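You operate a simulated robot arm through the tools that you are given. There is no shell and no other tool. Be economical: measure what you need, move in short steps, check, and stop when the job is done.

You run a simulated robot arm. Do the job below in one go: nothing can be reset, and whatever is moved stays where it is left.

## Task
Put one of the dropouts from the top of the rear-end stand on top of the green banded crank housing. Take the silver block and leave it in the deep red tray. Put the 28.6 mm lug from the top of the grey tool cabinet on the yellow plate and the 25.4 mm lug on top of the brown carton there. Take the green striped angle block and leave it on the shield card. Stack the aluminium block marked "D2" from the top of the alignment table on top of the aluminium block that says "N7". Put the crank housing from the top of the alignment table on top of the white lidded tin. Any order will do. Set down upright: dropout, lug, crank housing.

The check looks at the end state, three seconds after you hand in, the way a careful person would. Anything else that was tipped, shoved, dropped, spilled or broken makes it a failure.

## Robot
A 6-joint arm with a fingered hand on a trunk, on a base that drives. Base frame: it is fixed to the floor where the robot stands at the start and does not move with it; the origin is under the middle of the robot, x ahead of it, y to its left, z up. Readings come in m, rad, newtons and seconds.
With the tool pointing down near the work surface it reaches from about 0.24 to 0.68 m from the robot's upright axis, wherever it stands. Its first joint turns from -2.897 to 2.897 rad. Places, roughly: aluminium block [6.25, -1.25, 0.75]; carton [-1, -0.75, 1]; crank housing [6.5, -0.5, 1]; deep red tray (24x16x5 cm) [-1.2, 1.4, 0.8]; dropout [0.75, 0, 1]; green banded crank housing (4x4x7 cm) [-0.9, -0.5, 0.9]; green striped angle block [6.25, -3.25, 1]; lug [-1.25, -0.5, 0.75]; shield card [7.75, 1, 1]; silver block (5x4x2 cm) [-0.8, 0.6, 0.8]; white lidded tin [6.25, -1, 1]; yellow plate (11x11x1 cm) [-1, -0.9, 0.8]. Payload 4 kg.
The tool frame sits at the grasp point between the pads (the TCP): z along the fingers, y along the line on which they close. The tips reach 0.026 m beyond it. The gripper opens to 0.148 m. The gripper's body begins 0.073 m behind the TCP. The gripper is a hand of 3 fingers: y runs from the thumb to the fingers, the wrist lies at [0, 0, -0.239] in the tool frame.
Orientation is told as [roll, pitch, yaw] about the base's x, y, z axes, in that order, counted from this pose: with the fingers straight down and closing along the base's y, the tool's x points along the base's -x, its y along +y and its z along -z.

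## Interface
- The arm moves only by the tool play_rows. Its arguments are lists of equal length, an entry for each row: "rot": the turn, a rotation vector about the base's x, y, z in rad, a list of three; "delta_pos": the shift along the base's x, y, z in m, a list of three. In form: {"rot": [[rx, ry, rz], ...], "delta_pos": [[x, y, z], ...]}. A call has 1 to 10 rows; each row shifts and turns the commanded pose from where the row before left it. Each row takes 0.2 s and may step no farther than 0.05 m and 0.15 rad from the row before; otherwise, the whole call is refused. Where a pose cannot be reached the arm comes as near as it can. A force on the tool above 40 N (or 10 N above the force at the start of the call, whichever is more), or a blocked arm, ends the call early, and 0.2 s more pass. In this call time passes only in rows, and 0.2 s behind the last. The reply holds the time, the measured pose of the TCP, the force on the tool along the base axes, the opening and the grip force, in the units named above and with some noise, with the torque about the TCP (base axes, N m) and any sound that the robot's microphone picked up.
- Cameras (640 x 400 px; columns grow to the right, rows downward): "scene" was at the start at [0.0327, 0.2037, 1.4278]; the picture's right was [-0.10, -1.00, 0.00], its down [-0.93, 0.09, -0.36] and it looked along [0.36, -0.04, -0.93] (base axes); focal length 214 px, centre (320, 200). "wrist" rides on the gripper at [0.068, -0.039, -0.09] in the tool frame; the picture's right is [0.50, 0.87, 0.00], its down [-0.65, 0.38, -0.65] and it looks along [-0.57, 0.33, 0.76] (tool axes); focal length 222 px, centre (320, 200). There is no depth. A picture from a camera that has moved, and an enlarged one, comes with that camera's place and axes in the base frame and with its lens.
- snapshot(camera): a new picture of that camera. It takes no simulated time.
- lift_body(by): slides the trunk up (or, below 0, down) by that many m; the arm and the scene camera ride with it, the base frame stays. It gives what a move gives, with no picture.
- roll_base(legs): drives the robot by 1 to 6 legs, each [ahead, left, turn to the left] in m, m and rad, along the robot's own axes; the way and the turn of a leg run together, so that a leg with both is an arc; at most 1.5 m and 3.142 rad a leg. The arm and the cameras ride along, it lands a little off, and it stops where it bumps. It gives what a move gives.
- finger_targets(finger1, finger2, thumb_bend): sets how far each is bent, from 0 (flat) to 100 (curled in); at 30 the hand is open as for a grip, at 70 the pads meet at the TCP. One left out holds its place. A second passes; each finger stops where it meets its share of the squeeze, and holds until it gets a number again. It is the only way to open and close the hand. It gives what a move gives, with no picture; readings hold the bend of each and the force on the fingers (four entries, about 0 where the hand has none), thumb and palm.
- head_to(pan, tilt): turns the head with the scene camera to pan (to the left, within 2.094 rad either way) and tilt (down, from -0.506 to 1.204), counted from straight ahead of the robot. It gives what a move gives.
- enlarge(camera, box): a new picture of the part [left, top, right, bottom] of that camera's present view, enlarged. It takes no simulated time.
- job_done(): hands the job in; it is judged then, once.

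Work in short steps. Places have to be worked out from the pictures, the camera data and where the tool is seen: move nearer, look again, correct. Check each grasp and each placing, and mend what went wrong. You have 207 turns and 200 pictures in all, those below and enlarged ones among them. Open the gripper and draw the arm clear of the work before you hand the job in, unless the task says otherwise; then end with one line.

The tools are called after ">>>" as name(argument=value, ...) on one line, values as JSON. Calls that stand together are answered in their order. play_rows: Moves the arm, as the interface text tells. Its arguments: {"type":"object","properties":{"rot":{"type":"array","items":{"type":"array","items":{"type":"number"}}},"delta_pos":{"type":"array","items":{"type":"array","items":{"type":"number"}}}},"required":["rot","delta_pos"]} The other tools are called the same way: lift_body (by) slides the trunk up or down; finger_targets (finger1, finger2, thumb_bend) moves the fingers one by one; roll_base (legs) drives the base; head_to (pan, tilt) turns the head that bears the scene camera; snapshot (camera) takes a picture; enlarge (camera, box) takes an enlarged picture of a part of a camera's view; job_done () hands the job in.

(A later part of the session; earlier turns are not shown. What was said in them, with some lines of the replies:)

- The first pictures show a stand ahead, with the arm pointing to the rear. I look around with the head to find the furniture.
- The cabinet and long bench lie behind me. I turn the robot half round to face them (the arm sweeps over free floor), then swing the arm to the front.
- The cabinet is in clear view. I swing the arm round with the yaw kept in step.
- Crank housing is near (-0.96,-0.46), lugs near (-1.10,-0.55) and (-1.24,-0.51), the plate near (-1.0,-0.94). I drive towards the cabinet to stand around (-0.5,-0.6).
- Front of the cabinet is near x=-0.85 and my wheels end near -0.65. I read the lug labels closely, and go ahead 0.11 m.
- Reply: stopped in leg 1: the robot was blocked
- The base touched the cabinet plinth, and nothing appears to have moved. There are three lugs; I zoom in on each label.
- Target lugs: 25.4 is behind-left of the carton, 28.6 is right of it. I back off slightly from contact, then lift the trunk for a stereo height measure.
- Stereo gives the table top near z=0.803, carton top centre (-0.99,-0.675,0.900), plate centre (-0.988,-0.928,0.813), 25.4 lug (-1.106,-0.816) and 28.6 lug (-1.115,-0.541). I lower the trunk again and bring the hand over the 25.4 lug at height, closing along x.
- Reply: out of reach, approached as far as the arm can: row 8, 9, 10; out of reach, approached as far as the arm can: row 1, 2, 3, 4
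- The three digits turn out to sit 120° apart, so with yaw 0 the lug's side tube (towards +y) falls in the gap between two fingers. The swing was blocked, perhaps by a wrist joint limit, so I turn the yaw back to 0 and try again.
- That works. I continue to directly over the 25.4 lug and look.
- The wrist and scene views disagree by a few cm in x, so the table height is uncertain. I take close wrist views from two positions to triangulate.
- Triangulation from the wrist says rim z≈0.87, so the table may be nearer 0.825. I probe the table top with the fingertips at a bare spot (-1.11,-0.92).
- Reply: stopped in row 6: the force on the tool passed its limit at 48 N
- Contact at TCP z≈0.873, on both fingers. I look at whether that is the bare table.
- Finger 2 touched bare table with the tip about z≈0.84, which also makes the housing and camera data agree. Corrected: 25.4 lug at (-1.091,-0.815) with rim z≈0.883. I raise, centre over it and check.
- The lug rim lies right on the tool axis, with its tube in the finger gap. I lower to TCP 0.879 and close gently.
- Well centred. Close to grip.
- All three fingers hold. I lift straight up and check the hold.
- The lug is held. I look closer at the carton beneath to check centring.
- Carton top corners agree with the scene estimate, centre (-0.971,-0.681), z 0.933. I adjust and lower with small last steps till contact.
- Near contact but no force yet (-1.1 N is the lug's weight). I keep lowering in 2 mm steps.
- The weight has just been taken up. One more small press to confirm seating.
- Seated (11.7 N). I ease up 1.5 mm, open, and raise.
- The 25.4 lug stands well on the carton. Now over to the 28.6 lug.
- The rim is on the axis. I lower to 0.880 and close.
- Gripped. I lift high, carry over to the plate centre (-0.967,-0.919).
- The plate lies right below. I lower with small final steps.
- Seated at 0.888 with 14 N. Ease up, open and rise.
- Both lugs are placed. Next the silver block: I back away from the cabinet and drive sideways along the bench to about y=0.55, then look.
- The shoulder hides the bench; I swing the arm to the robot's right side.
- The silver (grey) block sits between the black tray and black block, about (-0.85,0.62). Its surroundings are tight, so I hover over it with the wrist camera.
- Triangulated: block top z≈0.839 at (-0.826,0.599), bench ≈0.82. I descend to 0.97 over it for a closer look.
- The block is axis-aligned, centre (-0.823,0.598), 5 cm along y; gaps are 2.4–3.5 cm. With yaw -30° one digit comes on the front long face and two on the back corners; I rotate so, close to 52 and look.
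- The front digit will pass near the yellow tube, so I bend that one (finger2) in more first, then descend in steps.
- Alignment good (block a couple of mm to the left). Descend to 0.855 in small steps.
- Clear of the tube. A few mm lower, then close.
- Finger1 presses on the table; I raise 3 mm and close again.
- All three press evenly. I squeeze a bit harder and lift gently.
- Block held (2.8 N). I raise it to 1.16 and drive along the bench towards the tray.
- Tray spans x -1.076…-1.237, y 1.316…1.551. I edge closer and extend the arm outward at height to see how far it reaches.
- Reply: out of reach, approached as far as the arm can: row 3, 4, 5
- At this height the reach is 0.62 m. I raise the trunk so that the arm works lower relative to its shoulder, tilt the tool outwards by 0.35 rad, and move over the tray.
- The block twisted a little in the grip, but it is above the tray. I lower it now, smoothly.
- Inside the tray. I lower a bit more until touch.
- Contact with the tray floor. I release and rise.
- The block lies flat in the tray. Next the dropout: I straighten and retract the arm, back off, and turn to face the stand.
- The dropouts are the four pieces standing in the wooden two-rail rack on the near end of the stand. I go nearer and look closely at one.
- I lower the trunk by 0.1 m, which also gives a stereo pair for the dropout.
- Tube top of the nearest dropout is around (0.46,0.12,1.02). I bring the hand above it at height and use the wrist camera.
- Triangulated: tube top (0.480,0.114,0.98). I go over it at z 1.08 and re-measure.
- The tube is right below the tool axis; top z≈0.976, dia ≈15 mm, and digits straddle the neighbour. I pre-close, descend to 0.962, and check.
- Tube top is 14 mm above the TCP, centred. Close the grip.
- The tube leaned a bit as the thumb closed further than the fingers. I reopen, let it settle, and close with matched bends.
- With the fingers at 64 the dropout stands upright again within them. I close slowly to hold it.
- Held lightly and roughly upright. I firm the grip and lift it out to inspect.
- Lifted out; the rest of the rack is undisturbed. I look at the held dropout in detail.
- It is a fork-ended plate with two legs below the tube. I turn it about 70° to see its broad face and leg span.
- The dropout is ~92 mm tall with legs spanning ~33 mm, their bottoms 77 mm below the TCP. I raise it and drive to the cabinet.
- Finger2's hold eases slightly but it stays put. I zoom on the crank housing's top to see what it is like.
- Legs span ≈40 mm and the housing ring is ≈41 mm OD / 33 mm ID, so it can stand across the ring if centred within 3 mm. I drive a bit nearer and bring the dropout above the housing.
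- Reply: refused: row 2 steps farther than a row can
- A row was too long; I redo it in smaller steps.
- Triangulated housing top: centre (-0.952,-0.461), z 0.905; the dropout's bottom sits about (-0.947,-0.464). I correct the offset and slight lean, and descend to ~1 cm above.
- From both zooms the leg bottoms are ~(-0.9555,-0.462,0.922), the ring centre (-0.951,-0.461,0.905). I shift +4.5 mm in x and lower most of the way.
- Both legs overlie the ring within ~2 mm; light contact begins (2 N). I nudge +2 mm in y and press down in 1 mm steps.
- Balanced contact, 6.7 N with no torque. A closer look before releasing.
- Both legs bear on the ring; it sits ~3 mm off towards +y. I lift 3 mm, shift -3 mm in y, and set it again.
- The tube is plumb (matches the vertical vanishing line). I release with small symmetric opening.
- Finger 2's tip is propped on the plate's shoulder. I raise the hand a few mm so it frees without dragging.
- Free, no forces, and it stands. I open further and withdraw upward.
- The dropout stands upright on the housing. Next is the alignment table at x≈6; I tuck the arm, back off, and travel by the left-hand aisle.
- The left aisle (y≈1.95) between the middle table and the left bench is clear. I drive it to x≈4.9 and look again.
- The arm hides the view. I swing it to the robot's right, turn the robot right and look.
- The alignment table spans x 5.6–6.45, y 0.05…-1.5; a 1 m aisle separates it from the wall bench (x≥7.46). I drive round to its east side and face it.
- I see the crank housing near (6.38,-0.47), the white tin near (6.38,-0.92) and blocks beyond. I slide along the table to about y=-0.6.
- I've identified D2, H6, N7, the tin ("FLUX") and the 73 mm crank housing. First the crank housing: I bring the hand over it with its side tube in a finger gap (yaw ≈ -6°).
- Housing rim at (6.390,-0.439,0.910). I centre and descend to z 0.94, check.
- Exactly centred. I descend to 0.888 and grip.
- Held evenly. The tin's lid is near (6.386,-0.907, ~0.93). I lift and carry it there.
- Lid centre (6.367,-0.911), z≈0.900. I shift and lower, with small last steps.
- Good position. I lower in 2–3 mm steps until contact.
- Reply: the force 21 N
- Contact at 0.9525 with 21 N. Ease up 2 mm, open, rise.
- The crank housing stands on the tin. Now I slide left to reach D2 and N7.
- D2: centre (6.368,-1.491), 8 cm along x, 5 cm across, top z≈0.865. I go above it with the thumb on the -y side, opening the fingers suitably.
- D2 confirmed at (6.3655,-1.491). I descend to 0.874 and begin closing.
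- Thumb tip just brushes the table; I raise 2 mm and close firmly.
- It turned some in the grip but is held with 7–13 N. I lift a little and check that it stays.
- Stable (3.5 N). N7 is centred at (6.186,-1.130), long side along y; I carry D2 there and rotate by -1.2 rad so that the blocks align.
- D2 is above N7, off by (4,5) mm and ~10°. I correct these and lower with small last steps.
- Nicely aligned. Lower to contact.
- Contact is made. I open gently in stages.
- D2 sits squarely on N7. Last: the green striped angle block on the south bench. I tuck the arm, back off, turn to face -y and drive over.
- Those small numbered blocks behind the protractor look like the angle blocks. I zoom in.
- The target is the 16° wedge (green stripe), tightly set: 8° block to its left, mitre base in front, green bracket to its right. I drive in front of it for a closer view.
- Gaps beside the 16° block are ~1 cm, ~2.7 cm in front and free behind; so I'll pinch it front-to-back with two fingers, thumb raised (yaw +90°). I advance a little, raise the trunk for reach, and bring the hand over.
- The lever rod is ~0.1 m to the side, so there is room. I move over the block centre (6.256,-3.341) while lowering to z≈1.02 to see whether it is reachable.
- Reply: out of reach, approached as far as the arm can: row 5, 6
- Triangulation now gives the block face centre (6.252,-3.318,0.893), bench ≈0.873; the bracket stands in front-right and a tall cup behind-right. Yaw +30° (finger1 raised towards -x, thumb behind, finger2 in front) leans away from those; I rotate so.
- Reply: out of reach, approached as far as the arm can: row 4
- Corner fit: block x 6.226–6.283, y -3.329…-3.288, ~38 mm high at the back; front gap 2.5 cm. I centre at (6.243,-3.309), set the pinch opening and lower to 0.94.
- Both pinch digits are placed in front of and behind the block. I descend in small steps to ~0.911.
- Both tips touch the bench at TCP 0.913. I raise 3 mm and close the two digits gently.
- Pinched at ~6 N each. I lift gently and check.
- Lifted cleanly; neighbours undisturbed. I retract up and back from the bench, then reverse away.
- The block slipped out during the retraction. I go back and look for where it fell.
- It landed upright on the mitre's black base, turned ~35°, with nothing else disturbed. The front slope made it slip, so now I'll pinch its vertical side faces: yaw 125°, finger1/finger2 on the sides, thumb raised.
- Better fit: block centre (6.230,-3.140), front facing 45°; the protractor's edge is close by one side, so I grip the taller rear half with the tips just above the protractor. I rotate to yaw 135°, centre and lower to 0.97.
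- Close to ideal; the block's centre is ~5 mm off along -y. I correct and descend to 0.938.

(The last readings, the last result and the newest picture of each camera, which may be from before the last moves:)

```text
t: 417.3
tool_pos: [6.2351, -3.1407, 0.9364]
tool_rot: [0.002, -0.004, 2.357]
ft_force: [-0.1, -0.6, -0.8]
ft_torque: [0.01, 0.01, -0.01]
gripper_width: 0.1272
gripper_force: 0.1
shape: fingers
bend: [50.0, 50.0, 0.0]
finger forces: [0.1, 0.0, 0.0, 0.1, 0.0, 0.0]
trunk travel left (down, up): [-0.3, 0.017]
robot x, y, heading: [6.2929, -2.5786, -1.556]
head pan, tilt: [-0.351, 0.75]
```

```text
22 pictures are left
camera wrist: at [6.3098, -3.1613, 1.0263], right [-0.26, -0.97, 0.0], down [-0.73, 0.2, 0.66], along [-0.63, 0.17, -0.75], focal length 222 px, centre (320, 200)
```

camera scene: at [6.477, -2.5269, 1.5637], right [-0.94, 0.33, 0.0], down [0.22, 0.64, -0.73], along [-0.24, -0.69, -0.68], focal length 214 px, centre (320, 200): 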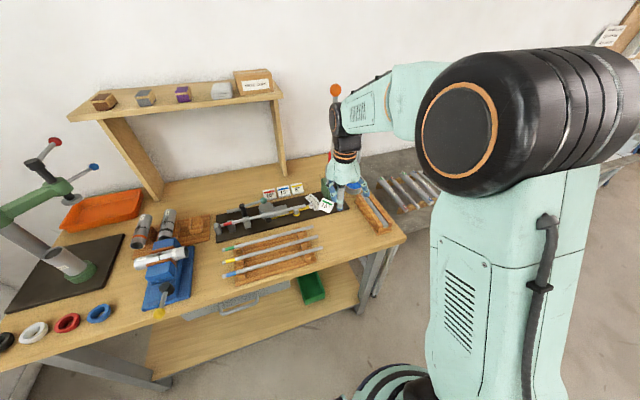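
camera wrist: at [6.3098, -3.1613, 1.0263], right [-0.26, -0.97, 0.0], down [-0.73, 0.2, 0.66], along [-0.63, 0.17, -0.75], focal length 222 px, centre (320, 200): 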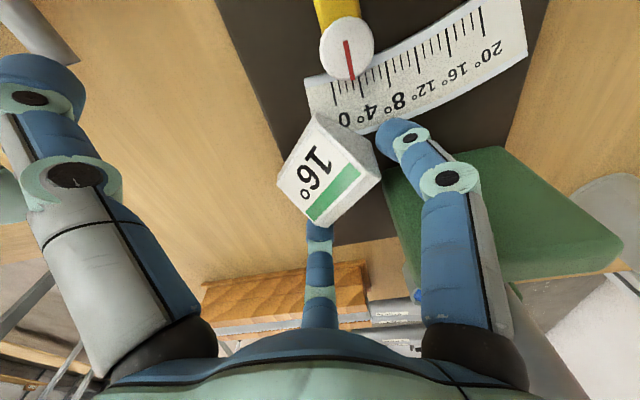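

>>> play_rows(rot=[[0, 0, 0], [0, 0, 0], [0, 0, 0]], delta_pos=[[0, 0, -0.003], [0, 0, -0.003], [0, 0, -0.002]])

>>> finger_targets(finger1=54, finger2=54)

>>> finger_targets(finger1=62, finger2=62)

>>> snapshot(camera="wrist")

```text
t: 418.1
tool_pos: [6.2349, -3.1426, 0.9315]
tool_rot: [0.007, 0.0, 2.357]
ft_force: [-1.0, -0.4, 19.6]
ft_torque: [-0.91, -0.29, -0.06]
gripper_width: 0.1273
gripper_force: 9.8
shape: fingers
bend: [49.0, 50.0, 0.0]
finger forces: [19.6, 0.0, 0.0, 0.1, 0.0, 0.1]
trunk travel left (down, up): [-0.3, 0.017]
robot x, y, heading: [6.2933, -2.5827, -1.557]
head pan, tilt: [-0.351, 0.75]
```

```text
t: 419.1
tool_pos: [6.2353, -3.1401, 0.9307]
tool_rot: [0.005, 0.0, 2.355]
ft_force: [-0.3, -3.2, 34.8]
ft_torque: [-1.73, -0.52, -0.04]
gripper_width: 0.1284
gripper_force: 17.5
shape: fingers
bend: [47.0, 54.0, 0.0]
finger forces: [34.6, 0.0, 0.0, 0.0, 0.0, 0.1]
trunk travel left (down, up): [-0.3, 0.017]
robot x, y, heading: [6.2971, -2.5831, -1.55]
head pan, tilt: [-0.351, 0.75]
```

```text
t: 420.1
tool_pos: [6.2346, -3.14, 0.9306]
tool_rot: [0.005, -0.001, 2.355]
ft_force: [0.0, -6.8, 35.8]
ft_torque: [-1.87, -0.6, -0.09]
gripper_width: 0.1286
gripper_force: 17.8
shape: fingers
bend: [46.0, 62.0, 0.0]
finger forces: [35.3, 0.0, 0.0, 0.1, 0.1, 0.0]
trunk travel left (down, up): [-0.3, 0.017]
robot x, y, heading: [6.2972, -2.5821, -1.551]
head pan, tilt: [-0.351, 0.75]
```

```text
21 pictures are left
camera wrist: at [6.3102, -3.1595, 1.0206], right [-0.26, -0.97, 0.0], down [-0.73, 0.2, 0.66], along [-0.63, 0.17, -0.75], focal length 222 px, centre (320, 200)
```

wrist: 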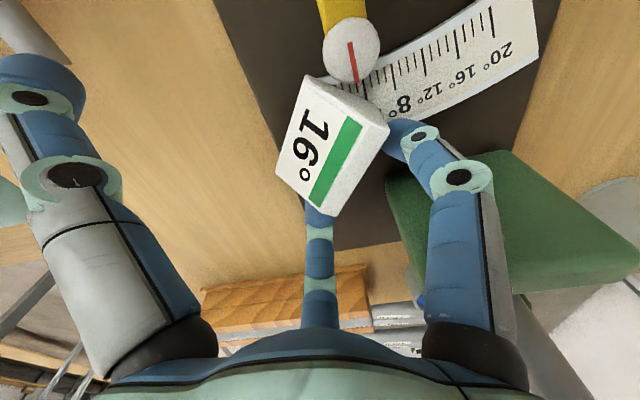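

Finger1 is pressing down hard on something (protractor or base). I back the fingers off and raise to relieve it.

>>> finger_targets(finger1=46, finger2=54)

>>> play_rows(rot=[[-0.005, 0, 0], [0, 0, 0]], delta_pos=[[0, 0, 0.006], [0, 0, 0.003]])

>>> enlarge(camera="wrist", box=[240, 40, 440, 240])

```text
t: 421.1
tool_pos: [6.2352, -3.1394, 0.9299]
tool_rot: [0.004, -0.002, 2.356]
ft_force: [-1.7, 2.3, 33.2]
ft_torque: [-1.54, -0.49, -0.04]
gripper_width: 0.1294
gripper_force: 17.2
shape: fingers
bend: [45.0, 54.0, 0.0]
finger forces: [34.0, 0.1, 0.0, 0.0, 0.0, 0.0]
trunk travel left (down, up): [-0.3, 0.017]
robot x, y, heading: [6.2954, -2.5808, -1.557]
head pan, tilt: [-0.351, 0.75]
```

```text
t: 421.7
tool_pos: [6.2345, -3.1396, 0.936]
tool_rot: [0.003, -0.002, 2.356]
ft_force: [0.8, 0.3, 0.6]
ft_torque: [0.02, 0.02, 0.0]
gripper_width: 0.1319
gripper_force: 0.0
shape: fingers
bend: [46.0, 54.0, 0.0]
finger forces: [0.0, 0.0, 0.0, 0.1, 0.1, 0.0]
trunk travel left (down, up): [-0.3, 0.017]
robot x, y, heading: [6.2953, -2.5813, -1.554]
head pan, tilt: [-0.351, 0.75]
```

```text
2.00 times, centred on (340, 140) of wrist
camera zoom: at [6.3101, -3.1593, 1.0262], right [-0.26, -0.97, 0.0], down [-0.73, 0.2, 0.66], along [-0.63, 0.17, -0.75], focal length 444 px, centre (280, 320)
```

zoom: 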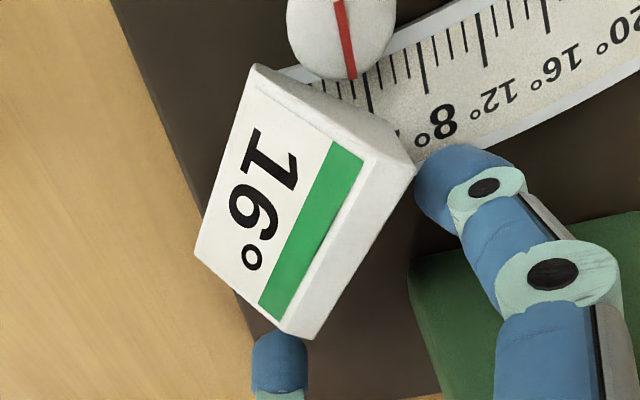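

The block was nudged against the pointer knob, where a side grip has no room. I use finger1, now behind its back-left corner, to push it gently ~3 cm towards +y, clear of the knob.

>>> play_rows(rot=[[0, 0, 0], [0, 0, 0], [0, 0, 0], [0, 0, 0], [0, 0, 0], [0, 0, 0]], delta_pos=[[0.012, 0, 0], [0, 0.006, -0.002], [0, 0.006, 0], [0, 0.006, 0], [0, 0.006, 0], [0, 0.006, 0]])

>>> enlarge(camera="wrist", box=[200, 20, 440, 240])

```text
t: 423.1
tool_pos: [6.2466, -3.1101, 0.9363]
tool_rot: [0.005, 0.001, 2.356]
ft_force: [-0.1, 0.0, 0.0]
ft_torque: [-0.02, -0.01, -0.01]
gripper_width: 0.1325
gripper_force: 0.0
shape: fingers
bend: [46.0, 54.0, 0.0]
finger forces: [0.0, 0.1, 0.1, 0.0, 0.1, 0.0]
trunk travel left (down, up): [-0.3, 0.017]
robot x, y, heading: [6.2965, -2.5799, -1.553]
head pan, tilt: [-0.351, 0.75]
```

```text
1.82 times, centred on (320, 130) of wrist
camera zoom: at [6.322, -3.1297, 1.026], right [-0.26, -0.97, 0.01], down [-0.73, 0.2, 0.66], along [-0.63, 0.17, -0.75], focal length 404 px, centre (320, 327)
```

zoom: 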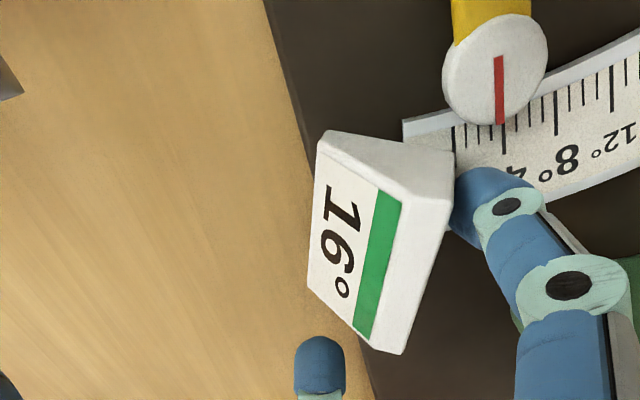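

Good: it has cleared the knob. I push another 12 mm, then lift the hand and re-measure.

>>> play_rows(rot=[[-0.005, 0, 0], [0, 0, 0], [0, 0, 0], [0, 0, 0], [0, 0, 0]], delta_pos=[[0, 0.006, 0], [0, 0.006, 0], [0, -0.01, 0.0], [0, 0, 0.03], [0, 0.01, 0.02]])

>>> enlarge(camera="wrist", box=[200, 20, 440, 240])

```text
t: 424.3
tool_pos: [6.2479, -3.0991, 0.9878]
tool_rot: [0.009, 0.003, 2.355]
ft_force: [0.4, -0.8, -0.4]
ft_torque: [0.02, 0.01, 0.01]
gripper_width: 0.1321
gripper_force: 0.0
shape: fingers
bend: [46.0, 54.0, 0.0]
finger forces: [0.0, 0.0, 0.0, 0.0, 0.0, 0.1]
trunk travel left (down, up): [-0.3, 0.017]
robot x, y, heading: [6.2973, -2.5807, -1.555]
head pan, tilt: [-0.351, 0.75]
```

```text
1.82 times, centred on (320, 130) of wrist
camera zoom: at [6.3228, -3.1177, 1.0781], right [-0.26, -0.97, 0.01], down [-0.73, 0.2, 0.65], along [-0.63, 0.16, -0.76], focal length 404 px, centre (320, 327)
```

zoom: 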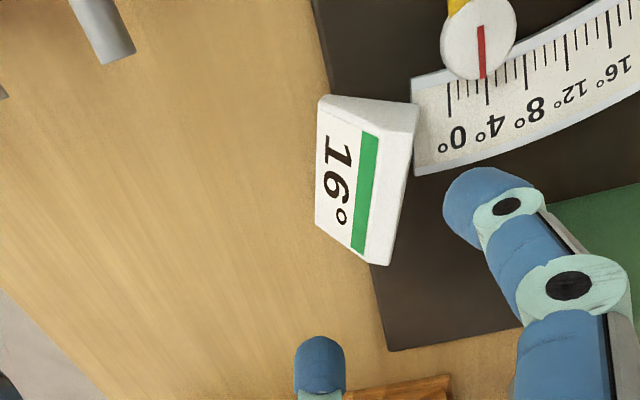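

The block is now clear: centre (6.2526,-3.115), front facing 73°. I rotate to yaw 163°, centre so that the fingers meet its sides, and descend to 0.945.

>>> finger_targets(finger1=49, finger2=49)

>>> play_rows(rot=[[0, 0, 0.1225], [0, 0, 0.1225], [0, 0, 0.1225], [0, 0, 0.1225], [0, 0, 0], [0, 0, 0]], delta_pos=[[0.005, 0.001, 0], [0.005, 0.0007, 0], [0, 0, 0], [0, 0, 0], [0, 0, -0.025], [0, 0, -0.018]])

>>> snapshot(camera="wrist")

```text
t: 425.3
tool_pos: [6.2484, -3.0984, 0.9868]
tool_rot: [0.008, 0.004, 2.355]
ft_force: [-0.6, -0.4, -1.0]
ft_torque: [-0.01, 0.01, 0.0]
gripper_width: 0.1287
gripper_force: 0.1
shape: fingers
bend: [49.0, 49.0, 0.0]
finger forces: [0.1, 0.0, 0.0, 0.0, 0.0, 0.0]
trunk travel left (down, up): [-0.3, 0.017]
robot x, y, heading: [6.2982, -2.582, -1.555]
head pan, tilt: [-0.351, 0.75]
```

```text
t: 426.7
tool_pos: [6.2573, -3.0978, 0.9423]
tool_rot: [0.012, 0.003, 2.846]
ft_force: [0.7, -0.3, 0.5]
ft_torque: [-0.02, 0.01, -0.02]
gripper_width: 0.1287
gripper_force: 0.0
shape: fingers
bend: [49.0, 49.0, 0.0]
finger forces: [0.1, 0.1, 0.0, 0.0, 0.0, 0.1]
trunk travel left (down, up): [-0.3, 0.017]
robot x, y, heading: [6.2954, -2.5838, -1.555]
head pan, tilt: [-0.351, 0.75]
```

```text
17 pictures are left
camera wrist: at [6.3321, -3.0782, 1.0327], right [0.23, -0.97, 0.01], down [-0.74, -0.16, 0.66], along [-0.64, -0.16, -0.76], focal length 222 px, centre (320, 200)
```

wrist: 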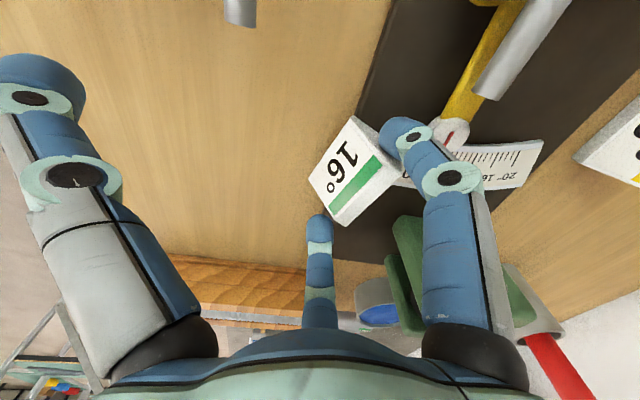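

Relation as planned, with ~4 mm clearance each side. I descend to 0.929 in small steps.

>>> play_rows(rot=[[0, 0, 0], [0, 0, 0], [0, 0, 0]], delta_pos=[[0, 0, -0.006], [0, 0, -0.004], [0, 0, -0.003]])

>>> enlarge(camera="wrist", box=[240, 80, 460, 260])

```text
t: 427.5
tool_pos: [6.2556, -3.0965, 0.9294]
tool_rot: [0.01, 0.004, 2.845]
ft_force: [-0.2, -1.5, -0.1]
ft_torque: [0.02, 0.02, 0.02]
gripper_width: 0.1289
gripper_force: 0.1
shape: fingers
bend: [49.0, 49.0, 0.0]
finger forces: [0.1, 0.1, 0.0, 0.0, 0.1, 0.1]
trunk travel left (down, up): [-0.3, 0.017]
robot x, y, heading: [6.292, -2.5779, -1.555]
head pan, tilt: [-0.351, 0.75]
```

```text
2.22 times, centred on (350, 170) of wrist
camera zoom: at [6.3317, -3.0775, 1.0196], right [0.23, -0.97, 0.01], down [-0.74, -0.16, 0.65], along [-0.64, -0.15, -0.76], focal length 494 px, centre (253, 267)
```

zoom: 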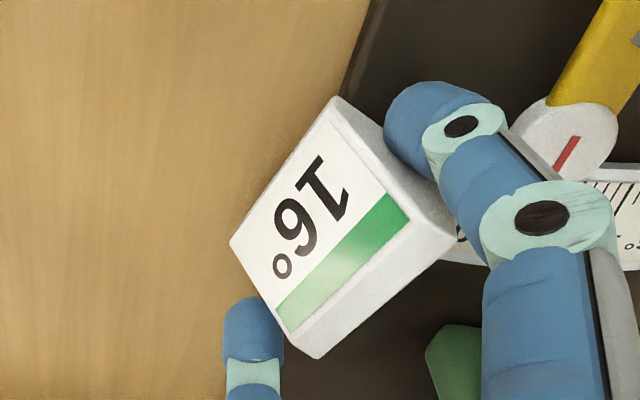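

Finger1 and finger2 now flank the two side faces. I close in steps.

>>> finger_targets(finger1=54, finger2=54)

>>> finger_targets(finger1=64, finger2=64)

>>> enlarge(camera="wrist", box=[240, 80, 460, 260])

```text
t: 428.5
tool_pos: [6.2569, -3.0974, 0.9293]
tool_rot: [0.008, 0.004, 2.846]
ft_force: [0.1, -0.8, 1.1]
ft_torque: [0.01, 0.01, -0.03]
gripper_width: 0.1231
gripper_force: 1.6
shape: fingers
bend: [52.0, 52.0, 0.0]
finger forces: [1.2, 1.2, 0.1, 0.1, 0.0, 0.1]
trunk travel left (down, up): [-0.3, 0.017]
robot x, y, heading: [6.2964, -2.5847, -1.556]
head pan, tilt: [-0.351, 0.75]
```

```text
t: 429.5
tool_pos: [6.2571, -3.0963, 0.9292]
tool_rot: [0.009, 0.002, 2.845]
ft_force: [0.5, -0.1, -0.4]
ft_torque: [0.03, 0.03, 0.02]
gripper_width: 0.1167
gripper_force: 8.7
shape: fingers
bend: [55.0, 55.0, 0.0]
finger forces: [8.3, 8.3, 0.1, 0.0, 0.1, 0.0]
trunk travel left (down, up): [-0.3, 0.017]
robot x, y, heading: [6.2935, -2.5787, -1.559]
head pan, tilt: [-0.351, 0.75]
```

```text
2.22 times, centred on (350, 170) of wrist
camera zoom: at [6.3317, -3.0776, 1.0198], right [0.23, -0.97, 0.01], down [-0.74, -0.16, 0.65], along [-0.64, -0.15, -0.76], focal length 494 px, centre (253, 267)
```

zoom: 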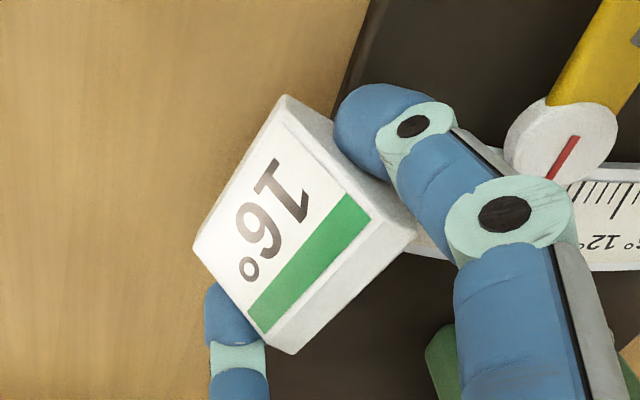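

Held with 8.3 N on each side face. I lift slowly.

>>> play_rows(rot=[[0, 0, 0], [0, 0, 0], [0, 0, 0], [0, 0, 0], [0, 0, 0], [0, 0, 0]], delta_pos=[[0, 0, 0.005], [0, 0, 0.008], [0, 0, 0.01], [0, 0, 0.01], [0, 0, 0.01], [0, 0, 0.01]])

>>> enlarge(camera="wrist", box=[240, 80, 460, 260])

```text
t: 430.9
tool_pos: [6.2569, -3.0963, 0.9826]
tool_rot: [0.008, 0.003, 2.843]
ft_force: [-0.3, -0.1, -0.6]
ft_torque: [0.03, -0.01, -0.01]
gripper_width: 0.1165
gripper_force: 8.4
shape: fingers
bend: [55.0, 55.0, 0.0]
finger forces: [8.3, 8.2, 0.1, 0.0, 0.0, 0.1]
trunk travel left (down, up): [-0.3, 0.017]
robot x, y, heading: [6.2945, -2.5806, -1.558]
head pan, tilt: [-0.351, 0.75]
```

```text
2.22 times, centred on (350, 170) of wrist
camera zoom: at [6.3318, -3.0775, 1.0729], right [0.23, -0.97, 0.01], down [-0.74, -0.16, 0.65], along [-0.64, -0.15, -0.76], focal length 494 px, centre (253, 267)
```

zoom: 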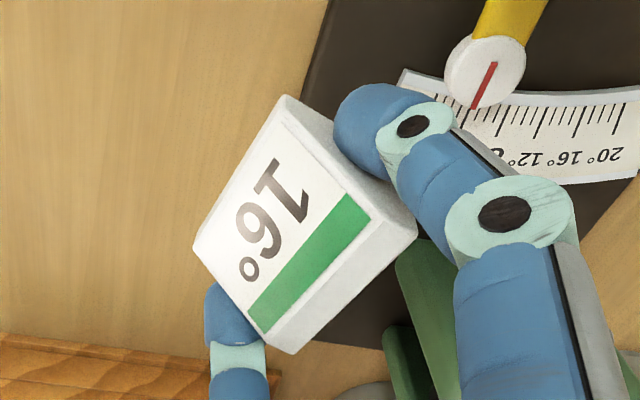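

Steady. I raise and retract slowly.

>>> play_rows(rot=[[0, 0, 0], [0, 0, 0], [0, 0, 0], [0, 0, 0], [0, 0, 0], [0, 0, 0], [0, 0, 0], [0, 0, 0], [0, 0, 0], [0, 0, 0]], delta_pos=[[0, 0, 0.012], [0, 0, 0.014], [0, 0, 0.014], [0, 0, 0.014], [0, 0.005, 0.014], [0, 0.01, 0.014], [0, 0.014, 0.01], [0, 0.014, 0.01], [0, 0.014, 0.005], [0, 0.01, 0]])

>>> roll_base(legs=[[-0.35, 0, 0]])

```text
t: 433.1
tool_pos: [6.2574, -3.0303, 1.0904]
tool_rot: [0.01, 0.004, 2.846]
ft_force: [-0.4, 0.2, -1.2]
ft_torque: [0.01, -0.02, 0.0]
gripper_width: 0.1166
gripper_force: 7.7
shape: fingers
bend: [55.0, 55.0, 0.0]
finger forces: [8.2, 8.3, 0.0, 0.0, 0.1, 0.1]
trunk travel left (down, up): [-0.3, 0.017]
robot x, y, heading: [6.2999, -2.584, -1.554]
head pan, tilt: [-0.351, 0.75]
```

```text
t: 435.4
tool_pos: [6.251, -2.6727, 1.0904]
tool_rot: [0.008, 0.002, 2.838]
ft_force: [-0.2, -0.4, 0.3]
ft_torque: [0.01, -0.01, 0.01]
gripper_width: 0.1166
gripper_force: 8.1
shape: fingers
bend: [55.0, 55.0, 0.0]
finger forces: [8.2, 8.3, 0.0, 0.1, 0.1, 0.0]
trunk travel left (down, up): [-0.3, 0.017]
robot x, y, heading: [6.2913, -2.2205, -1.559]
head pan, tilt: [-0.351, 0.75]
```

Still held. I drive into the aisle, turn to face +x and go north alongside the wall bench.

>>> roll_base(legs=[[0, 0.56, 0], [0, 0, 1.559], [0, 1.4, 0], [0, 1.2, 0]])

>>> head_to(pan=0.5, tilt=0.6)

>>> snapshot(camera="scene")

```text
t: 467.0
tool_pos: [7.3353, 0.3257, 1.0905]
tool_rot: [0.01, 0.002, -1.913]
ft_force: [0.3, 0.1, -0.2]
ft_torque: [0.01, -0.03, -0.03]
gripper_width: 0.1166
gripper_force: 8.1
shape: fingers
bend: [55.0, 55.0, 0.0]
finger forces: [8.2, 8.2, 0.1, 0.0, 0.1, 0.1]
trunk travel left (down, up): [-0.3, 0.017]
robot x, y, heading: [6.888, 0.3839, -0.03]
head pan, tilt: [-0.351, 0.75]
```

```text
t: 468.1
tool_pos: [7.3353, 0.3255, 1.0901]
tool_rot: [0.009, 0.003, -1.91]
ft_force: [-0.6, -0.1, -1.0]
ft_torque: [-0.01, 0.01, -0.05]
gripper_width: 0.1165
gripper_force: 8.4
shape: fingers
bend: [55.0, 55.0, 0.0]
finger forces: [8.3, 8.3, 0.0, 0.0, 0.0, 0.0]
trunk travel left (down, up): [-0.3, 0.017]
robot x, y, heading: [6.8902, 0.3861, -0.027]
head pan, tilt: [0.499, 0.6]
```

```text
13 pictures are left
camera scene: at [6.9436, 0.6329, 1.5767], right [0.45, -0.89, 0.0], down [-0.5, -0.26, -0.82], along [0.74, 0.37, -0.57], focal length 214 px, centre (320, 200)
```

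scene: 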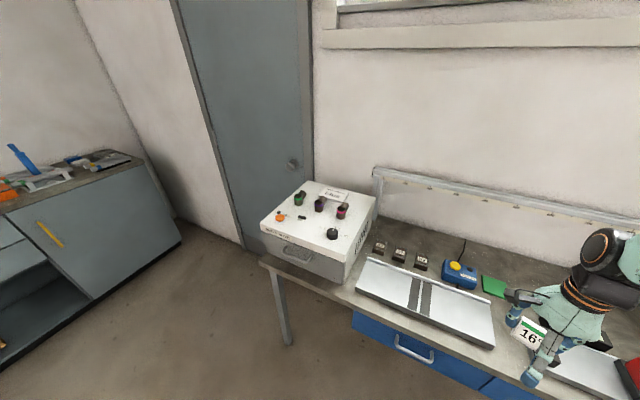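

Something card-like with text lies on the white box near (7.75,0.97). I zoom in.

>>> enlarge(camera="scene", box=[255, 175, 385, 275])

```text
4.00 times, centred on (320, 225) of scene
camera zoom: at [6.9436, 0.6329, 1.5767], right [0.45, -0.89, 0.0], down [-0.5, -0.26, -0.82], along [0.74, 0.37, -0.57], focal length 858 px, centre (320, 100)
```

zoom: 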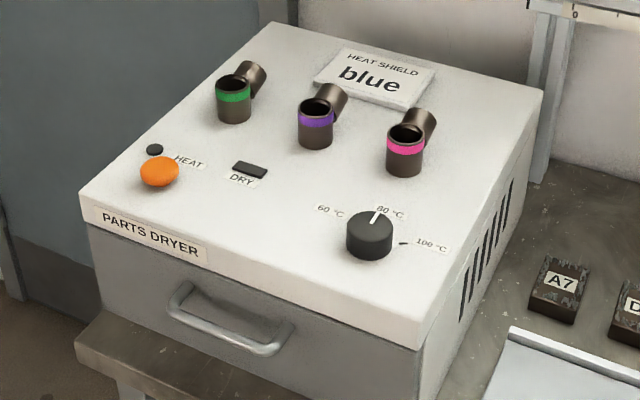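

The shield card ("HEAT SHIELD blue") lies flat on the dryer, behind three lugs. I raise the block, then drive nearer.

>>> play_rows(rot=[[0, 0, 0], [0, 0, 0], [0, 0, 0], [0, 0, 0], [0, 0, 0], [0, 0, 0], [0, 0, 0], [0, 0, 0], [0, 0, 0]], delta_pos=[[0, 0, 0.014], [0, 0, 0.016], [0, 0, 0.016], [0, 0, 0.016], [0, 0, 0.016], [0, 0, 0.016], [0, 0, 0.016], [0, 0, 0.016], [0, 0, 0.01]])

>>> roll_base(legs=[[0, 0.52, 0.027], [0.24, 0, 0]])

>>> head_to(pan=-0.1, tilt=0.65)

>>> snapshot(camera="scene")

```text
t: 470.1
tool_pos: [7.3349, 0.3265, 1.2272]
tool_rot: [0.01, 0.005, -1.91]
ft_force: [-0.3, 0.4, -0.3]
ft_torque: [-0.01, 0.04, -0.02]
gripper_width: 0.1169
gripper_force: 8.2
shape: fingers
bend: [55.0, 55.0, 0.0]
finger forces: [8.2, 8.2, 0.0, 0.1, 0.0, 0.0]
trunk travel left (down, up): [-0.3, 0.017]
robot x, y, heading: [6.888, 0.3838, -0.028]
head pan, tilt: [0.499, 0.6]
```

```text
t: 476.7
tool_pos: [7.5885, 0.8609, 1.2268]
tool_rot: [0.011, 0.004, -1.9]
ft_force: [0.0, -0.7, -0.5]
ft_torque: [-0.01, 0.0, 0.01]
gripper_width: 0.1164
gripper_force: 7.8
shape: fingers
bend: [55.0, 55.0, 0.0]
finger forces: [8.3, 8.3, 0.1, 0.0, 0.0, 0.1]
trunk travel left (down, up): [-0.3, 0.017]
robot x, y, heading: [7.1403, 0.9134, -0.018]
head pan, tilt: [0.499, 0.6]
```

```text
t: 477.7
tool_pos: [7.5877, 0.8613, 1.2265]
tool_rot: [0.009, 0.003, -1.897]
ft_force: [-0.1, -0.5, -1.0]
ft_torque: [-0.01, 0.02, -0.03]
gripper_width: 0.1165
gripper_force: 8.4
shape: fingers
bend: [55.0, 55.0, 0.0]
finger forces: [8.3, 8.3, 0.0, 0.1, 0.0, 0.1]
trunk travel left (down, up): [-0.3, 0.017]
robot x, y, heading: [7.1396, 0.9151, -0.015]
head pan, tilt: [-0.099, 0.649]
```

```text
11 pictures are left
camera scene: at [7.2006, 1.1125, 1.5724], right [-0.11, -0.99, 0.0], down [-0.6, 0.07, -0.8], along [0.79, -0.09, -0.6], focal length 214 px, centre (320, 200)
```

scene: 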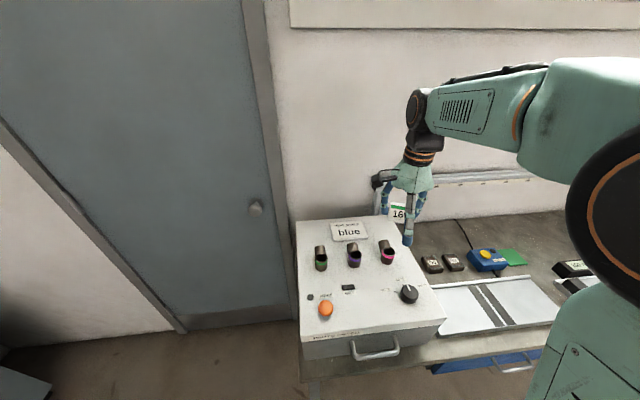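

Card centre triangulated: (7.711,0.954), z≈1.042. To keep the raised thumb clear of the lugs, I rotate it to point to +y while moving over the card slowly.

>>> play_rows(rot=[[0, 0, -0.104], [0, 0, -0.104], [0, 0, -0.104], [0, 0, -0.104], [0, 0, -0.104], [0, 0, -0.104]], delta_pos=[[0.01, 0.0088, 0], [0.01, 0.0088, 0], [0.01, 0.0088, 0], [0.01, 0.0088, 0], [0.01, 0.0088, 0], [0.01, 0.0088, 0]])

>>> play_rows(rot=[[0, 0, -0.104], [0, 0, -0.104], [0, 0, -0.104], [0, 0, -0.104], [0, 0, -0.104], [0, 0, -0.1], [0, 0, 0], [0, 0, 0]], delta_pos=[[0.01, 0.0088, 0], [0.01, 0.0088, 0], [0.01, 0.0088, 0], [0.01, 0.0088, 0], [0.01, 0.0088, 0], [0.01, 0.0088, 0], [0, 0, -0.015], [0, 0, -0.015]])

>>> snapshot(camera="wrist")

```text
t: 479.1
tool_pos: [7.6498, 0.9166, 1.2254]
tool_rot: [0.009, 0.004, -2.524]
ft_force: [0.4, -0.4, -1.2]
ft_torque: [0.03, 0.03, 0.03]
gripper_width: 0.1165
gripper_force: 8.4
shape: fingers
bend: [55.0, 55.0, 0.0]
finger forces: [8.4, 8.2, 0.0, 0.1, 0.0, 0.0]
trunk travel left (down, up): [-0.3, 0.017]
robot x, y, heading: [7.1381, 0.9111, -0.021]
head pan, tilt: [-0.099, 0.649]
```

```text
t: 480.9
tool_pos: [7.709, 0.9679, 1.1962]
tool_rot: [0.007, 0.002, 3.14]
ft_force: [0.4, -0.6, -0.1]
ft_torque: [0.02, 0.01, 0.02]
gripper_width: 0.1168
gripper_force: 8.4
shape: fingers
bend: [55.0, 55.0, 0.0]
finger forces: [8.2, 8.3, 0.0, 0.0, 0.1, 0.0]
trunk travel left (down, up): [-0.3, 0.017]
robot x, y, heading: [7.1393, 0.9129, -0.017]
head pan, tilt: [-0.099, 0.649]
```

```text
10 pictures are left
camera wrist: at [7.7752, 1.0081, 1.2864], right [0.5, -0.87, 0.01], down [-0.66, -0.37, 0.66], along [-0.56, -0.33, -0.76], focal length 222 px, centre (320, 200)
```

wrist: 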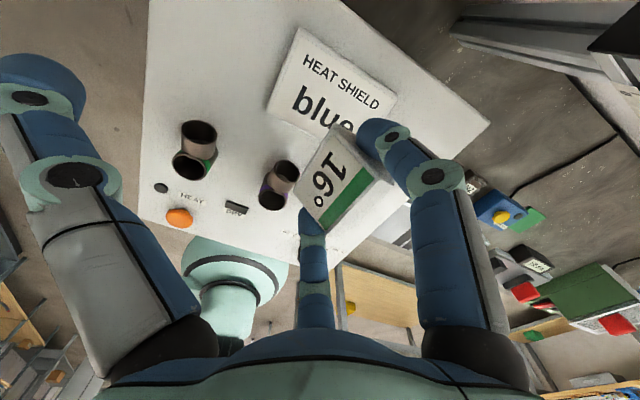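

Card confirmed around (7.714,0.957), about 14×11 cm. I trim the position and lower gradually.

>>> play_rows(rot=[[0, 0, 0], [0, 0, 0], [0, 0, 0], [0, 0, 0], [0, 0, 0], [0, 0, 0], [0, 0, 0]], delta_pos=[[0.002, 0.003, 0], [0, 0, -0.015], [0, 0, -0.02], [0, 0, -0.02], [0, 0, -0.02], [0, 0, -0.015], [0, 0, -0.006]])

>>> enlarge(camera="scene", box=[300, 180, 440, 280])

```text
t: 482.5
tool_pos: [7.7101, 0.971, 1.1009]
tool_rot: [0.01, 0.005, 3.14]
ft_force: [-0.1, 0.2, 0.4]
ft_torque: [0.02, -0.01, 0.01]
gripper_width: 0.1166
gripper_force: 7.6
shape: fingers
bend: [55.0, 55.0, 0.0]
finger forces: [8.2, 8.4, 0.0, 0.0, 0.0, 0.0]
trunk travel left (down, up): [-0.3, 0.017]
robot x, y, heading: [7.1409, 0.9116, -0.01]
head pan, tilt: [-0.099, 0.649]
```

```text
4.00 times, centred on (370, 230) of scene
camera zoom: at [7.2005, 1.1124, 1.5724], right [-0.11, -0.99, 0.0], down [-0.6, 0.07, -0.8], along [0.79, -0.09, -0.6], focal length 858 px, centre (120, 80)
```

zoom: 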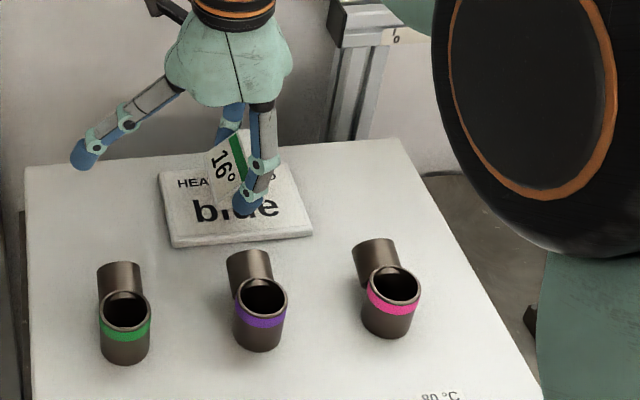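

The block is right above the card, clear of the lugs. I lower in small steps.

>>> play_rows(rot=[[0, 0, 0], [0, 0, 0], [0, 0, 0], [0, 0, 0]], delta_pos=[[0, 0, -0.004], [0, 0, -0.003], [0, 0, -0.002], [0, 0, -0.002]])

```text
t: 483.5
tool_pos: [7.7099, 0.9711, 1.0895]
tool_rot: [0.007, 0.003, 3.142]
ft_force: [0.1, -0.1, -0.5]
ft_torque: [0.01, 0.01, 0.0]
gripper_width: 0.1168
gripper_force: 8.5
shape: fingers
bend: [55.0, 55.0, 0.0]
finger forces: [8.1, 8.3, 0.0, 0.0, 0.1, 0.0]
trunk travel left (down, up): [-0.3, 0.017]
robot x, y, heading: [7.1419, 0.9163, -0.018]
head pan, tilt: [-0.099, 0.649]
```

>>> play_rows(rot=[[0, 0, 0], [0, 0, 0], [0, 0, 0]], delta_pos=[[0, 0, -0.002], [0, 0, -0.0015], [0, 0, -0.0015]])

```text
t: 484.3
tool_pos: [7.7089, 0.9709, 1.0847]
tool_rot: [0.01, 0.003, 3.142]
ft_force: [-0.3, 0.0, -0.2]
ft_torque: [0.04, -0.01, -0.02]
gripper_width: 0.1167
gripper_force: 7.9
shape: fingers
bend: [55.0, 55.0, 0.0]
finger forces: [8.2, 8.3, 0.1, 0.1, 0.1, 0.0]
trunk travel left (down, up): [-0.3, 0.017]
robot x, y, heading: [7.1376, 0.913, -0.014]
head pan, tilt: [-0.099, 0.649]
```

>>> play_rows(rot=[[0, 0, 0], [0, 0, 0], [0, 0, 0]], delta_pos=[[0, 0, -0.0015], [0, 0, -0.0015], [0, 0, -0.0015]])

>>> enlarge(camera="scene", box=[330, 205, 394, 245])

```text
t: 485.1
tool_pos: [7.7096, 0.971, 1.0807]
tool_rot: [0.01, 0.004, 3.141]
ft_force: [-0.4, -1.1, 1.1]
ft_torque: [0.02, 0.02, -0.02]
gripper_width: 0.1165
gripper_force: 7.9
shape: fingers
bend: [55.0, 55.0, 0.0]
finger forces: [8.3, 8.2, 0.0, 0.0, 0.0, 0.0]
trunk travel left (down, up): [-0.3, 0.017]
robot x, y, heading: [7.136, 0.9111, -0.016]
head pan, tilt: [-0.099, 0.649]
```

```text
10.00 times, centred on (362, 225) of scene
camera zoom: at [7.2005, 1.1124, 1.5724], right [-0.11, -0.99, 0.0], down [-0.6, 0.07, -0.8], along [0.79, -0.09, -0.6], focal length 2145 px, centre (-100, -50)
```

zoom: 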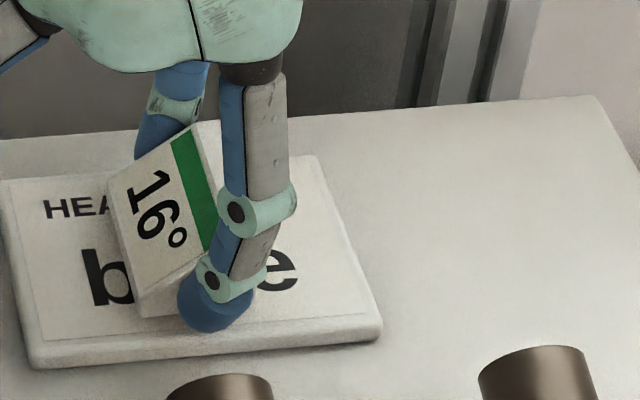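

>>> play_rows(rot=[[0, 0, 0], [0, 0, 0], [0, 0, 0]], delta_pos=[[0, 0, -0.0015], [0, 0, -0.0015], [0, 0, -0.001]])

```text
t: 485.9
tool_pos: [7.7096, 0.9707, 1.0775]
tool_rot: [0.009, 0.006, 3.143]
ft_force: [1.0, -0.8, 5.3]
ft_torque: [-0.11, 0.17, 0.04]
gripper_width: 0.1161
gripper_force: 9.7
shape: fingers
bend: [55.0, 55.0, 0.0]
finger forces: [9.8, 9.2, 0.0, 0.0, 0.1, 0.0]
trunk travel left (down, up): [-0.3, 0.017]
robot x, y, heading: [7.1402, 0.9139, -0.017]
head pan, tilt: [-0.099, 0.649]
```

Contact (5 N). I open the two fingers gently and rise.

>>> finger_targets(finger1=52, finger2=52)

>>> finger_targets(finger1=46, finger2=46)

>>> play_rows(rot=[[0, 0, 0], [0, 0, 0], [0, 0, 0], [0, 0, 0], [0, 0, 0]], delta_pos=[[0, 0, 0.01], [0, 0, 0.02], [0, 0, 0.03], [0, 0, 0.03], [0, 0, 0.04]])

>>> enlarge(camera="scene", box=[300, 190, 428, 280])

```text
t: 486.9
tool_pos: [7.7101, 0.972, 1.0761]
tool_rot: [0.009, 0.003, 3.141]
ft_force: [-0.5, 1.1, -0.3]
ft_torque: [0.04, 0.02, -0.02]
gripper_width: 0.1243
gripper_force: 0.3
shape: fingers
bend: [52.0, 52.0, 0.0]
finger forces: [0.2, 0.3, 0.0, 0.0, 0.0, 0.0]
trunk travel left (down, up): [-0.3, 0.017]
robot x, y, heading: [7.1387, 0.9139, -0.018]
head pan, tilt: [-0.099, 0.649]
```

```text
t: 487.9
tool_pos: [7.7107, 0.9713, 1.0771]
tool_rot: [0.01, 0.004, 3.144]
ft_force: [-0.6, -0.2, -0.4]
ft_torque: [0.01, 0.01, 0.02]
gripper_width: 0.132
gripper_force: 0.1
shape: fingers
bend: [46.0, 46.0, 0.0]
finger forces: [0.1, 0.0, 0.0, 0.1, 0.0, 0.1]
trunk travel left (down, up): [-0.3, 0.017]
robot x, y, heading: [7.1427, 0.9088, -0.015]
head pan, tilt: [-0.099, 0.649]
```

```text
t: 489.1
tool_pos: [7.71, 0.9725, 1.2086]
tool_rot: [0.008, 0.004, 3.142]
ft_force: [-1.4, 0.6, 0.2]
ft_torque: [0.02, -0.02, 0.0]
gripper_width: 0.1321
gripper_force: 0.0
shape: fingers
bend: [46.0, 46.0, 0.0]
finger forces: [0.1, 0.0, 0.0, 0.0, 0.0, 0.1]
trunk travel left (down, up): [-0.3, 0.017]
robot x, y, heading: [7.1409, 0.9142, -0.014]
head pan, tilt: [-0.099, 0.649]
```

```text
4.44 times, centred on (364, 235) of scene
camera zoom: at [7.2001, 1.1124, 1.5724], right [-0.11, -0.99, 0.0], down [-0.6, 0.07, -0.8], along [0.79, -0.09, -0.6], focal length 953 px, centre (124, 44)
```

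zoom: 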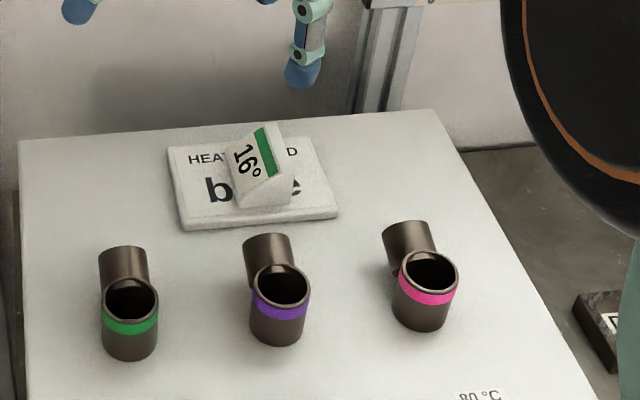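

The angle block rests on the shield card. I open the hand and draw the arm and robot clear.

>>> play_rows(rot=[[0, 0, 0], [0, 0, 0], [0, 0, 0], [0, 0, 0]], delta_pos=[[-0.03, 0, 0.02], [-0.04, 0, 0.01], [-0.04, 0, 0], [-0.04, 0, 0]])

>>> roll_base(legs=[[-0.3, 0.3, 0]])

>>> finger_targets(finger1=30, finger2=30, thumb_bend=30)

>>> snapshot(camera="scene")

```text
t: 490.1
tool_pos: [7.5569, 0.9716, 1.2373]
tool_rot: [0.01, 0.007, 3.142]
ft_force: [0.9, -0.1, 0.2]
ft_torque: [0.02, -0.01, 0.0]
gripper_width: 0.1324
gripper_force: 0.0
shape: fingers
bend: [46.0, 46.0, 0.0]
finger forces: [0.0, 0.0, 0.1, 0.1, 0.0, 0.0]
trunk travel left (down, up): [-0.3, 0.017]
robot x, y, heading: [7.1384, 0.9138, -0.016]
head pan, tilt: [-0.099, 0.649]
```

```text
t: 493.3
tool_pos: [7.263, 1.2789, 1.2365]
tool_rot: [0.009, 0.003, -3.135]
ft_force: [0.4, 0.4, 0.1]
ft_torque: [0.01, -0.01, -0.01]
gripper_width: 0.1321
gripper_force: 0.1
shape: fingers
bend: [46.0, 46.0, 0.0]
finger forces: [0.1, 0.1, 0.1, 0.0, 0.0, 0.0]
trunk travel left (down, up): [-0.3, 0.017]
robot x, y, heading: [6.8401, 1.2167, -0.009]
head pan, tilt: [-0.099, 0.649]
```

```text
t: 494.3
tool_pos: [7.2626, 1.2794, 1.2372]
tool_rot: [0.01, 0.003, -3.135]
ft_force: [-0.3, -0.2, -0.5]
ft_torque: [0.0, -0.01, -0.02]
gripper_width: 0.1269
gripper_force: 0.0
shape: fingers
bend: [30.0, 30.0, 30.0]
finger forces: [0.0, 0.0, 0.0, 0.1, 0.0, 0.0]
trunk travel left (down, up): [-0.3, 0.017]
robot x, y, heading: [6.8452, 1.2181, -0.007]
head pan, tilt: [-0.099, 0.649]
```

```text
6 pictures are left
camera scene: at [6.9019, 1.4175, 1.5724], right [-0.11, -0.99, 0.0], down [-0.6, 0.06, -0.8], along [0.79, -0.09, -0.6], focal length 214 px, centre (320, 200)
```

scene: 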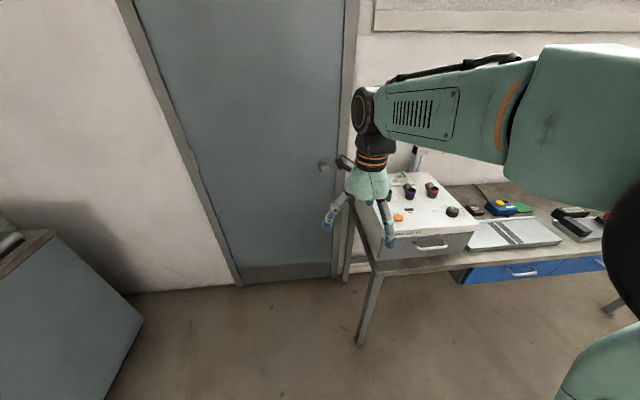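

All placings are done and seen to hold, and the hand is open and clear of the work. I hand the job in.

>>> job_done()

```text
The job is handed in.
```

All the placings were done and looked right when I left them, and I handed the job in; I slipped twice on the way, both noted here. The base lightly touched the grey tool cabinet at the start, and nothing appeared to move. I also dropped the green striped angle block once onto the mitre base and pressed on its protractor, which looked unmoved afterwards. I then picked the block up again and set it on the shield card.
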